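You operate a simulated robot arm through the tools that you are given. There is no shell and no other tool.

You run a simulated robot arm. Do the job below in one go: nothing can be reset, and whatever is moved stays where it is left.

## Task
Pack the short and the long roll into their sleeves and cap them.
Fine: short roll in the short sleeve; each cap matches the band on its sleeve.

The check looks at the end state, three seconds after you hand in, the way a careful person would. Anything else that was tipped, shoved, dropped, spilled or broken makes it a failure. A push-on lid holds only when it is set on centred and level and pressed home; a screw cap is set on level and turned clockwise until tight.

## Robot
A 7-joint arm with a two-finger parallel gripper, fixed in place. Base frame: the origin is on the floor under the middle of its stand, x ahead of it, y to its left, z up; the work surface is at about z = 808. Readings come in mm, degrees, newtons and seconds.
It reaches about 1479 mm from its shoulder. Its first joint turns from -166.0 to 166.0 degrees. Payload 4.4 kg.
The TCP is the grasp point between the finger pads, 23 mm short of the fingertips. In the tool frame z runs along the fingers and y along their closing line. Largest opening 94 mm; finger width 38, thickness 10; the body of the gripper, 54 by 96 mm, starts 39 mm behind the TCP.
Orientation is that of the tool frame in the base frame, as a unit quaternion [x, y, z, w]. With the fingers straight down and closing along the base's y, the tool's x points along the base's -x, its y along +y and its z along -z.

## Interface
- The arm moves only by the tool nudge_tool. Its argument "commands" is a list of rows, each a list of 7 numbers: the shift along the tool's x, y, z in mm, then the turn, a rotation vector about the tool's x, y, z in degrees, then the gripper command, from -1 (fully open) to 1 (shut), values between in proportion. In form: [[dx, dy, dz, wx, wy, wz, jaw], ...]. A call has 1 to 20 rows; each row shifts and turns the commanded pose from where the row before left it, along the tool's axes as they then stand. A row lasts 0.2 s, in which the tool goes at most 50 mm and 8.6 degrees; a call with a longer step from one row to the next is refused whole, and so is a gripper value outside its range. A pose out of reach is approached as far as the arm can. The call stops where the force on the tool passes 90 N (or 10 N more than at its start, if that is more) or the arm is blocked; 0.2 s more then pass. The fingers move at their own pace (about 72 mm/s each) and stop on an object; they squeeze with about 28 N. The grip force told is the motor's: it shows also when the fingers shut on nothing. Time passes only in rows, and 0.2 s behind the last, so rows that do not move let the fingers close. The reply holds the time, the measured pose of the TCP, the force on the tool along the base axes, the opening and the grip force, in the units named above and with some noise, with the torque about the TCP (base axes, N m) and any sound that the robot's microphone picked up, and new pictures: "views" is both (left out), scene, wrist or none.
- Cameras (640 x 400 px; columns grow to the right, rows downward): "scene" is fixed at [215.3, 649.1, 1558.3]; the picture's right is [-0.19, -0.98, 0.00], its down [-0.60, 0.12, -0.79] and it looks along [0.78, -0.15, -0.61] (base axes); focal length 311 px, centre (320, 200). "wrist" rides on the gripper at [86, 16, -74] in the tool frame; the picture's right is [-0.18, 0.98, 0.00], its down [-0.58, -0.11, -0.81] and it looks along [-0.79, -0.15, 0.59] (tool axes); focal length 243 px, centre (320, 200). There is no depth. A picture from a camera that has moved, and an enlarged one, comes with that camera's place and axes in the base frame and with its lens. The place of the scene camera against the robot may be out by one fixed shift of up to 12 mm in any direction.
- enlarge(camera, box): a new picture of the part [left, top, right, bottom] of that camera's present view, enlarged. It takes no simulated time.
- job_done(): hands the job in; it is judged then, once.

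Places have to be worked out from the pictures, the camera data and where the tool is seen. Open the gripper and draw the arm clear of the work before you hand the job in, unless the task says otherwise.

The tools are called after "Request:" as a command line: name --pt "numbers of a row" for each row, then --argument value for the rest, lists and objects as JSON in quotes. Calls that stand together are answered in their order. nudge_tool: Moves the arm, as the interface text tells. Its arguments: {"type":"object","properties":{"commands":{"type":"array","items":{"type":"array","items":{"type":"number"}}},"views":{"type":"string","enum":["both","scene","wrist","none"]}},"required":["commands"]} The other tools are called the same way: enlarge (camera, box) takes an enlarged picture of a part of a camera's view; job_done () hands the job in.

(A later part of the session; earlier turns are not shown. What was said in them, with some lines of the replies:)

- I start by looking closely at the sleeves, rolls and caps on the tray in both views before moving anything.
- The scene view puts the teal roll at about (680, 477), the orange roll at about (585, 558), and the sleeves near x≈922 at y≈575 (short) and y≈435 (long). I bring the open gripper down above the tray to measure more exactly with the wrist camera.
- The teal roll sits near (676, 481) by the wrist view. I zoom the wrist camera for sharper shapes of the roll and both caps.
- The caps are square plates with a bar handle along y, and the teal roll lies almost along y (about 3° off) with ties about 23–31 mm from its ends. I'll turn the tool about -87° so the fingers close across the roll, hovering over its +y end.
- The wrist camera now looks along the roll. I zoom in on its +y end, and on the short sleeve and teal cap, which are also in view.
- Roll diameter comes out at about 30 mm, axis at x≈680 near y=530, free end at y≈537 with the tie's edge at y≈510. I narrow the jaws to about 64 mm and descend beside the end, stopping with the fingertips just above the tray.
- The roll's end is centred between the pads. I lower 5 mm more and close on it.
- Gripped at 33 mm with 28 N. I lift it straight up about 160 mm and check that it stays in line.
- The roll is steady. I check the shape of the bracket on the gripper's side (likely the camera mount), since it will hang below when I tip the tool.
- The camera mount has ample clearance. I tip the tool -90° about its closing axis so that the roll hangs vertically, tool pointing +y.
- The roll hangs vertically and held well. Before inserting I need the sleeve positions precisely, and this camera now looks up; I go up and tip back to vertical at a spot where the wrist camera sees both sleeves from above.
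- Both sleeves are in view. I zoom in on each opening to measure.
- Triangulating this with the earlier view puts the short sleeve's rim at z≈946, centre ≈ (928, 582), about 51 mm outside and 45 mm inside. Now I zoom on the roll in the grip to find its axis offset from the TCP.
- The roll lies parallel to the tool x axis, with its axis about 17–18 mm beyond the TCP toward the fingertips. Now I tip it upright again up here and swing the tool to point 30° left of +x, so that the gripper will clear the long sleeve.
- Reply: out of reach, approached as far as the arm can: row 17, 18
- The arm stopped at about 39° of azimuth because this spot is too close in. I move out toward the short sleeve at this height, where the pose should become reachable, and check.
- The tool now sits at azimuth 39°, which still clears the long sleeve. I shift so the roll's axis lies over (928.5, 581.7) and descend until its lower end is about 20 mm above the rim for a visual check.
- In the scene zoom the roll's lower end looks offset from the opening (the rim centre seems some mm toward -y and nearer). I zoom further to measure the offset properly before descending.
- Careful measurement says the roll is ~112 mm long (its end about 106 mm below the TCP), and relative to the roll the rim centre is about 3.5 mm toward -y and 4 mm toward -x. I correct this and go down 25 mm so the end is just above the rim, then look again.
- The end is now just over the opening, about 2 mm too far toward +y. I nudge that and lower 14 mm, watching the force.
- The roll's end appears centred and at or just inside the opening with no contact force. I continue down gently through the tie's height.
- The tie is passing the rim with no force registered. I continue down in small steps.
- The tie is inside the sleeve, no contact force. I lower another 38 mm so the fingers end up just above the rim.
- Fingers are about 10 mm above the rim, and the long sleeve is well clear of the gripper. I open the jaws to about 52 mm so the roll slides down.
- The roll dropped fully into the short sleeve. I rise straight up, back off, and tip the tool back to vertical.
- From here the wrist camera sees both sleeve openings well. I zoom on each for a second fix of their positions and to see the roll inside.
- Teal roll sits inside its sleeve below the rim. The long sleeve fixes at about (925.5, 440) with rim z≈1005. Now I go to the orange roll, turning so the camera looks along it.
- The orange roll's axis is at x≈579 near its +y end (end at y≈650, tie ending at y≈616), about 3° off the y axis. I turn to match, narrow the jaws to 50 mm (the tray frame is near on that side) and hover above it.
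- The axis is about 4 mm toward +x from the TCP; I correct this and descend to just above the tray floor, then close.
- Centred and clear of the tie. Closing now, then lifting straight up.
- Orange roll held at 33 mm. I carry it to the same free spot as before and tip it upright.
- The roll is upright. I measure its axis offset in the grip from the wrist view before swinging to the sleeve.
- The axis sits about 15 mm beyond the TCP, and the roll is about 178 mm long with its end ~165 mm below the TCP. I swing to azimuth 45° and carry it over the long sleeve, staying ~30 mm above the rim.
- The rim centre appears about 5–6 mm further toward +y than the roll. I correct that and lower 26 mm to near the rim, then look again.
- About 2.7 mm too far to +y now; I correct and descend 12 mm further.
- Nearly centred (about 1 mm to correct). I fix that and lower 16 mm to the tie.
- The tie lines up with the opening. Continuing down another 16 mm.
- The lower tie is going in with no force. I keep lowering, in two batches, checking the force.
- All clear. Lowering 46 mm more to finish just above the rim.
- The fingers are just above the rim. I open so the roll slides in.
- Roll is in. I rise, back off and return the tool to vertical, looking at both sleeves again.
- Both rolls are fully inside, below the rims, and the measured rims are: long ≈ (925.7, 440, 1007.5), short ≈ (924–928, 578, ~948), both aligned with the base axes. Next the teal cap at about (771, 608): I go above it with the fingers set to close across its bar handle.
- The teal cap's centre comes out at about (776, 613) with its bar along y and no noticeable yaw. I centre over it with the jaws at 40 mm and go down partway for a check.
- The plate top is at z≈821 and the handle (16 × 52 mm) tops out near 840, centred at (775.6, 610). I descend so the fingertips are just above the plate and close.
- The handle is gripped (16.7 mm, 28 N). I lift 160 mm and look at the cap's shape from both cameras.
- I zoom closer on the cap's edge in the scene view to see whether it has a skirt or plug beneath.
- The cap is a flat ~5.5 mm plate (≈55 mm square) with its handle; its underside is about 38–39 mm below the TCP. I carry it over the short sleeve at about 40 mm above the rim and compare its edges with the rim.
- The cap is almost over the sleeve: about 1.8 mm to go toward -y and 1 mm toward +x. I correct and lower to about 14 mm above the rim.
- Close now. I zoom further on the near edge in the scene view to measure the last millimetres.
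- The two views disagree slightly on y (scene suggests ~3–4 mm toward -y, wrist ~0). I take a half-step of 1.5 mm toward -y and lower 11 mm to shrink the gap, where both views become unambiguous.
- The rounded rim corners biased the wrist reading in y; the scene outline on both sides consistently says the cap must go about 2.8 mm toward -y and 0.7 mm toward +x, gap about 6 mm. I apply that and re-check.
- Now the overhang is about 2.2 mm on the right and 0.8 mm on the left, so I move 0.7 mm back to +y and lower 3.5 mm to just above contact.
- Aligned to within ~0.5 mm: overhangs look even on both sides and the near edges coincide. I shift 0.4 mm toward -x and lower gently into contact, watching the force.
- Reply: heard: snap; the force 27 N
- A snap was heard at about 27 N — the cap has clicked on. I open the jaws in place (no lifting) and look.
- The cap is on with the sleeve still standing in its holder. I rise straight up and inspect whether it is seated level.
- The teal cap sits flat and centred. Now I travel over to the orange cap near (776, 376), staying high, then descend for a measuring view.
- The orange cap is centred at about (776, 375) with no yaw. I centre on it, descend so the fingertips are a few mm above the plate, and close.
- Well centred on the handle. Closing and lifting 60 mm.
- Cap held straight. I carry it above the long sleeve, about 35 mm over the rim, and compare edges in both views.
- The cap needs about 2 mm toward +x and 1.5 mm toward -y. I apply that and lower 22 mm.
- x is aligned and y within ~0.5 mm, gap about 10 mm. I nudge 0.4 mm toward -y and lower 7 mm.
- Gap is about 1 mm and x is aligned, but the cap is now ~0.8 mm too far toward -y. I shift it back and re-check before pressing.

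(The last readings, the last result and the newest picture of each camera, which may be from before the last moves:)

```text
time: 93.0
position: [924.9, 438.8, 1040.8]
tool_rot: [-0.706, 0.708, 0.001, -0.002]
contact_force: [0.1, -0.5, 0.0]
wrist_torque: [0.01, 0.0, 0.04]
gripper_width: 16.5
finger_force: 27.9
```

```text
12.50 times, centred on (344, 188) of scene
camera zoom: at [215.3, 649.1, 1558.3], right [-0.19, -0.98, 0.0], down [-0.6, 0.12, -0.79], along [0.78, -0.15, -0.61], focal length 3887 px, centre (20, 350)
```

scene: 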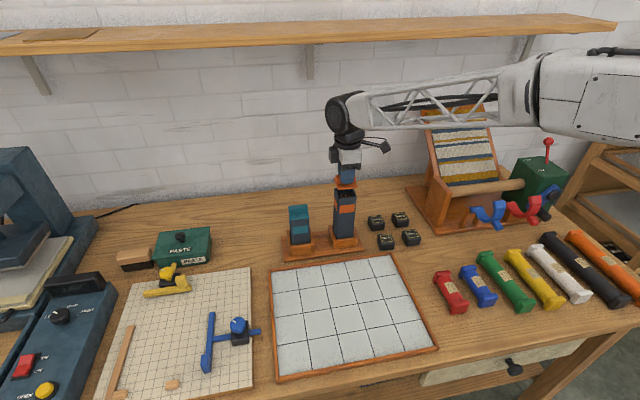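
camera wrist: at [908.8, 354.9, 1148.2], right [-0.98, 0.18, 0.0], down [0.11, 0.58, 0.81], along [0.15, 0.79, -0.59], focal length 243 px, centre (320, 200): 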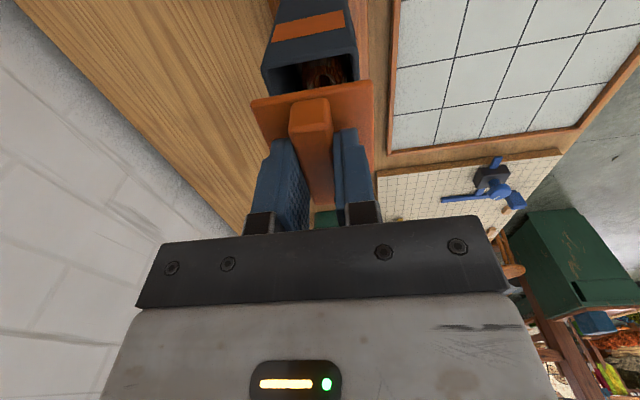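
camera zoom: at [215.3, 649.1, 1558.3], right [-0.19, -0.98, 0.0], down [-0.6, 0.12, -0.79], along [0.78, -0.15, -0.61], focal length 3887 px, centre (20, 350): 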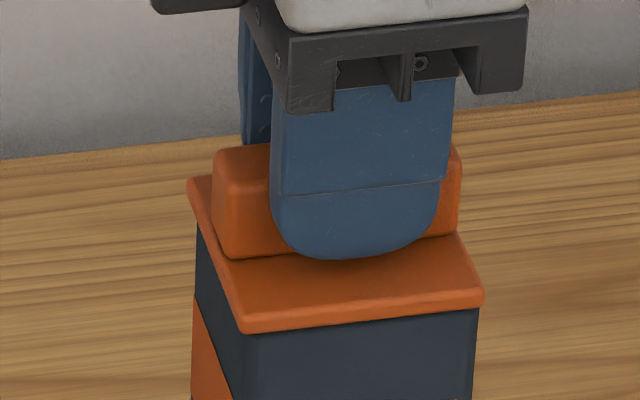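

Position jitter of about 1 mm is visible; it is now ~0.9 mm too far to +y. I shift 0.5 mm and look again.

Request:
nudge_tool --pt "0.5 0 0 0 0 0 1" --pt "0 0 0 0 0 0 1" --pt "0 0 0 0 0 0 1" --views "none"

Request:
enlarge --camera "scene" --box '[324, 172, 364, 204]'

Request:
enlarge --camera "wrist" --box '[240, 40, 395, 160]'

```text
time: 93.8
position: [924.1, 440.7, 1041.7]
tool_rot: [0.707, -0.707, 0.0, 0.002]
contact_force: [-0.5, 0.2, 0.4]
wrist_torque: [-0.01, -0.02, 0.01]
gripper_width: 16.8
finger_force: 28.5
```

```text
12.50 times, centred on (344, 188) of scene
camera zoom: at [215.3, 649.1, 1558.3], right [-0.19, -0.98, 0.0], down [-0.6, 0.12, -0.79], along [0.78, -0.15, -0.61], focal length 3887 px, centre (20, 350)
```

zoom: 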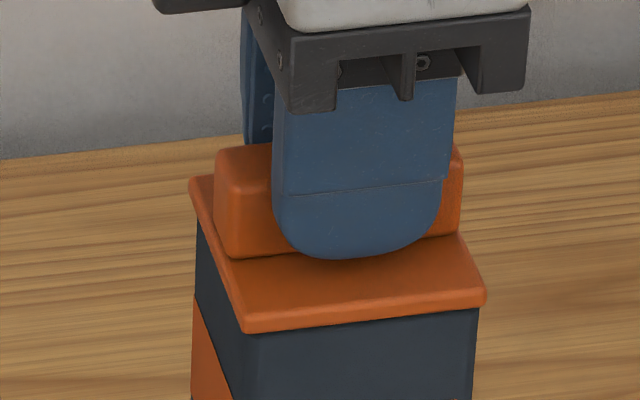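

```text
3.33 times, centred on (318, 100) of wrist
camera zoom: at [910.9, 353.3, 1116.6], right [-0.98, 0.18, 0.0], down [0.11, 0.58, 0.81], along [0.15, 0.79, -0.59], focal length 809 px, centre (328, 533)
```

zoom: 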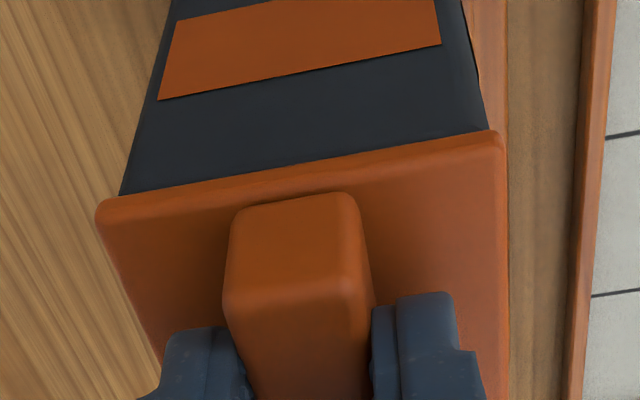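

Well aligned now (overhangs ~1.7 and ~2 mm, x centred). I press down in 1 mm steps.

Request:
nudge_tool --pt "0 0 1 0 0 0 1" --pt "0 0 1 0 0 0 1" --pt "0 0 1 0 0 0 1" --pt "0 0 0 0 0 0 1" --views "none"

Request:
enlarge --camera "scene" --box '[324, 172, 364, 204]'

```text
time: 94.8
position: [924.9, 440.3, 1041.0]
tool_rot: [-0.707, 0.707, -0.002, 0.0]
contact_force: [-3.2, -3.9, 40.4]
wrist_torque: [-0.23, 0.11, -0.03]
gripper_width: 16.6
finger_force: 27.8
heard: snap
```

```text
12.50 times, centred on (344, 188) of scene
camera zoom: at [215.3, 649.1, 1558.3], right [-0.19, -0.98, 0.0], down [-0.6, 0.12, -0.79], along [0.78, -0.15, -0.61], focal length 3887 px, centre (20, 350)
```

zoom: 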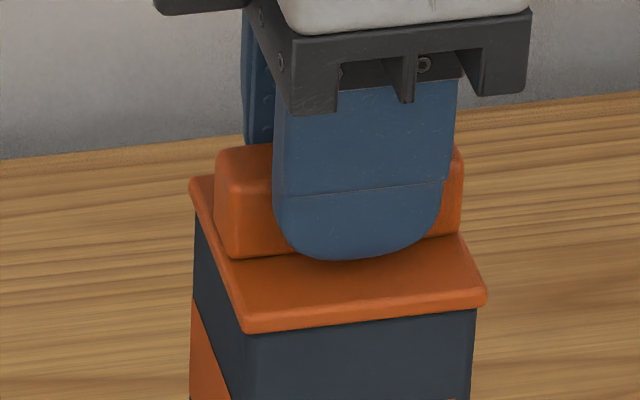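

Snap heard at about 40 N. I open the jaws in place, then rise straight up.

Request:
nudge_tool --pt "0 0 0 0 0 0 0.6" --pt "0 0 0 0 0 0 0.3" --pt "0 0 0 0 0 0 0.3" --pt "0 0 0 0 0 0 0.3" --pt "0 0 -8 0 0 0 0.3" --pt "0 0 -25 0 0 0 0.3" --pt "0 0 -40 0 0 0 0.3" --pt "0 0 -45 0 0 0 0.3" --pt "0 0 0 0 0 0 0.3" --pt "0 0 0 0 0 0 0.3"

Request:
enlarge --camera "scene" --box '[275, 175, 375, 260]'

Request:
enlarge --camera "scene" --box '[324, 172, 364, 204]'

Request:
enlarge --camera "wrist" --box '[240, 0, 400, 120]'

```text
time: 97.0
position: [924.1, 446.0, 1155.4]
tool_rot: [0.707, -0.707, 0.001, 0.001]
contact_force: [-0.7, 0.3, 0.3]
wrist_torque: [-0.02, -0.04, 0.01]
gripper_width: 32.8
finger_force: 0.1
camera wrist: at [909.9, 359.2, 1229.9], right [-0.98, 0.18, 0.0], down [0.11, 0.58, 0.8], along [0.15, 0.79, -0.59], focal length 243 px, centre (320, 200)
```

scene: 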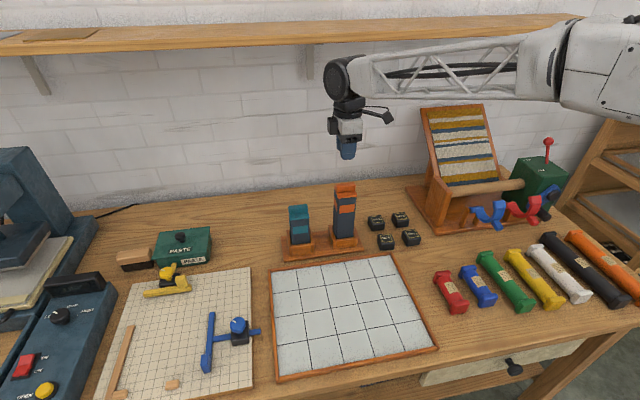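
wrist: 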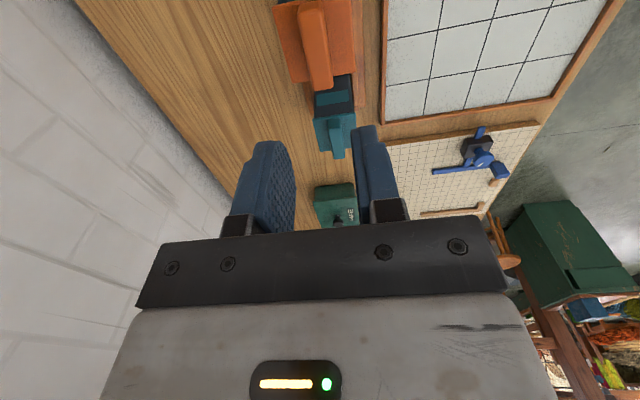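

```text
4.71 times, centred on (325, 218) of scene
camera zoom: at [215.3, 649.1, 1558.3], right [-0.19, -0.98, 0.0], down [-0.6, 0.12, -0.79], along [0.78, -0.15, -0.61], focal length 1463 px, centre (296, 118)
```

zoom: 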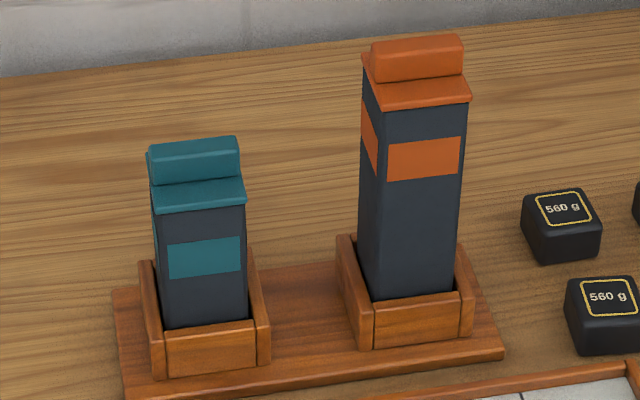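

```text
12.50 times, centred on (344, 188) of scene
camera zoom: at [215.3, 649.1, 1558.3], right [-0.19, -0.98, 0.0], down [-0.6, 0.12, -0.79], along [0.78, -0.15, -0.61], focal length 3887 px, centre (20, 350)
```

zoom: 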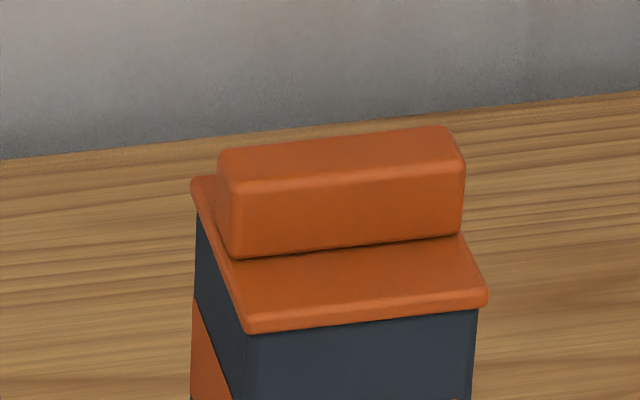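

```text
3.33 times, centred on (320, 60) of wrist
camera zoom: at [909.9, 359.2, 1229.9], right [-0.98, 0.18, 0.0], down [0.11, 0.58, 0.8], along [0.15, 0.79, -0.59], focal length 809 px, centre (320, 667)
```

zoom: 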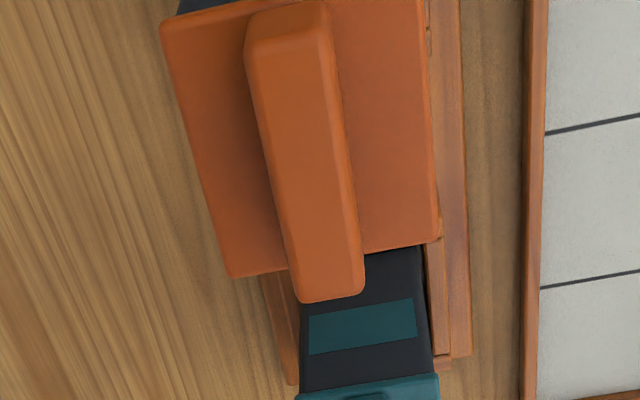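

Both caps are on, level and matching their bands; the weights, tray and holder are where they were. I open the gripper fully and draw the arm back and up, then take a last look.

Request:
nudge_tool --pt "0 0 -20 0 0 0 0.3" --pt "0 36 -15 0 0 0 0" --pt "0 36 -15 0 0 0 -0.5" --pt "0 36 -15 0 0 0 -1" --pt "0 36 -15 0 0 0 -1" --pt "0 36 -15 0 0 0 -1" --pt "0 36 -10 0 0 0 -1" --pt "0 36 0 0 0 0 -1" --pt "0 36 0 0 0 0 -1" --pt "0 36 0 0 0 0 -1" --pt "0 0 0 0 0 0 -1" --pt "0 0 0 0 0 0 -1" --pt "0 0 0 0 0 0 -1"

Request:
enlarge --camera "scene" --box '[270, 170, 430, 270]'

Request:
enlarge --camera "scene" --box '[284, 198, 324, 230]'

```text
time: 99.8
position: [601.9, 442.5, 1261.8]
tool_rot: [-0.707, 0.707, 0.0, -0.002]
contact_force: [-0.6, 0.1, 0.3]
wrist_torque: [0.05, -0.01, 0.02]
gripper_width: 93.9
finger_force: 0.1
camera wrist: at [587.3, 355.9, 1337.1], right [-0.98, 0.18, 0.0], down [0.11, 0.58, 0.81], along [0.15, 0.79, -0.59], focal length 243 px, centre (320, 200)
```

scene: 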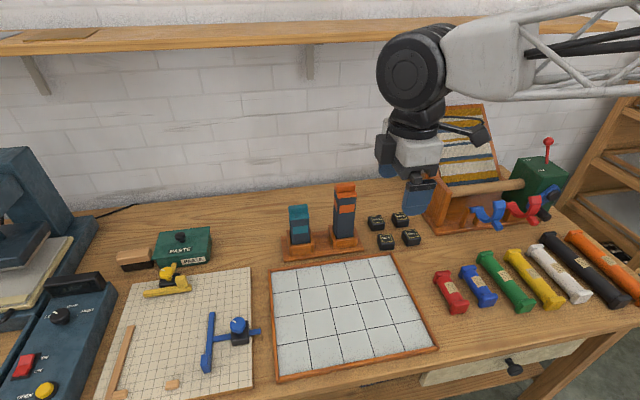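
wrist: 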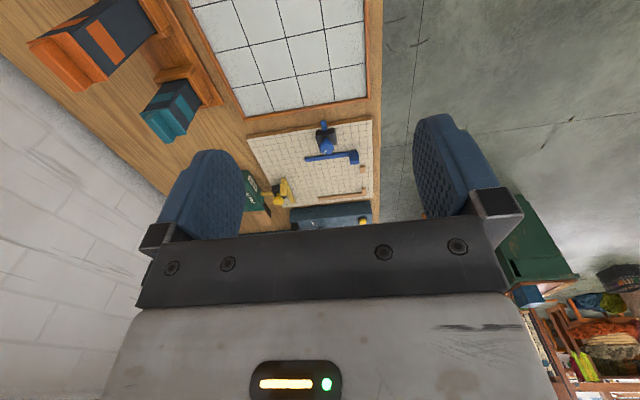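

```text
4.00 times, centred on (350, 220) of scene
camera zoom: at [215.3, 649.1, 1558.3], right [-0.19, -0.98, 0.0], down [-0.6, 0.12, -0.79], along [0.78, -0.15, -0.61], focal length 1244 px, centre (200, 120)
```

zoom: 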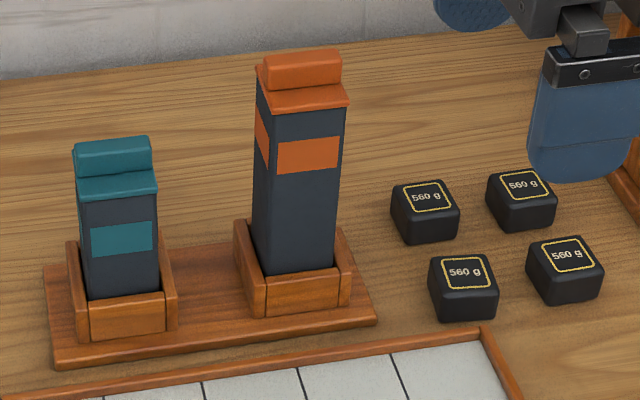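

```text
12.50 times, centred on (304, 214) of scene
camera zoom: at [215.3, 649.1, 1558.3], right [-0.19, -0.98, 0.0], down [-0.6, 0.12, -0.79], along [0.78, -0.15, -0.61], focal length 3887 px, centre (520, 25)
```

zoom: 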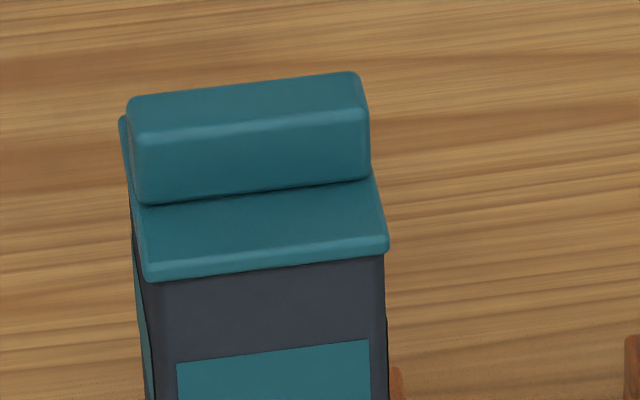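

Both sleeves stand upright in their holder. Each holds its own roll, with the matching cap snapped on level. The gripper is open and the arm is clear, so I hand the job in.

Request:
job_done

```text
The job is handed in.
```

Both rolls are packed and capped, and I've handed the job in; the result of the check hasn't come back.

- **Short (teal) roll:** it's in the short sleeve, with the teal cap on top to match the teal band. The cap snapped on at about 27 N.
- **Long (orange) roll:** it's in the long sleeve, with the orange cap on top to match the orange band. The cap snapped on at about 40 N.

In the last pictures both caps sit flat and centred, and both sleeves stand upright in their holder. The tray and the 560 g weights look the same as at the start. I released both rolls just above the rims, so each slid the last few centimetres down into its sleeve. The gripper is open and the arm is drawn back, clear of the work.
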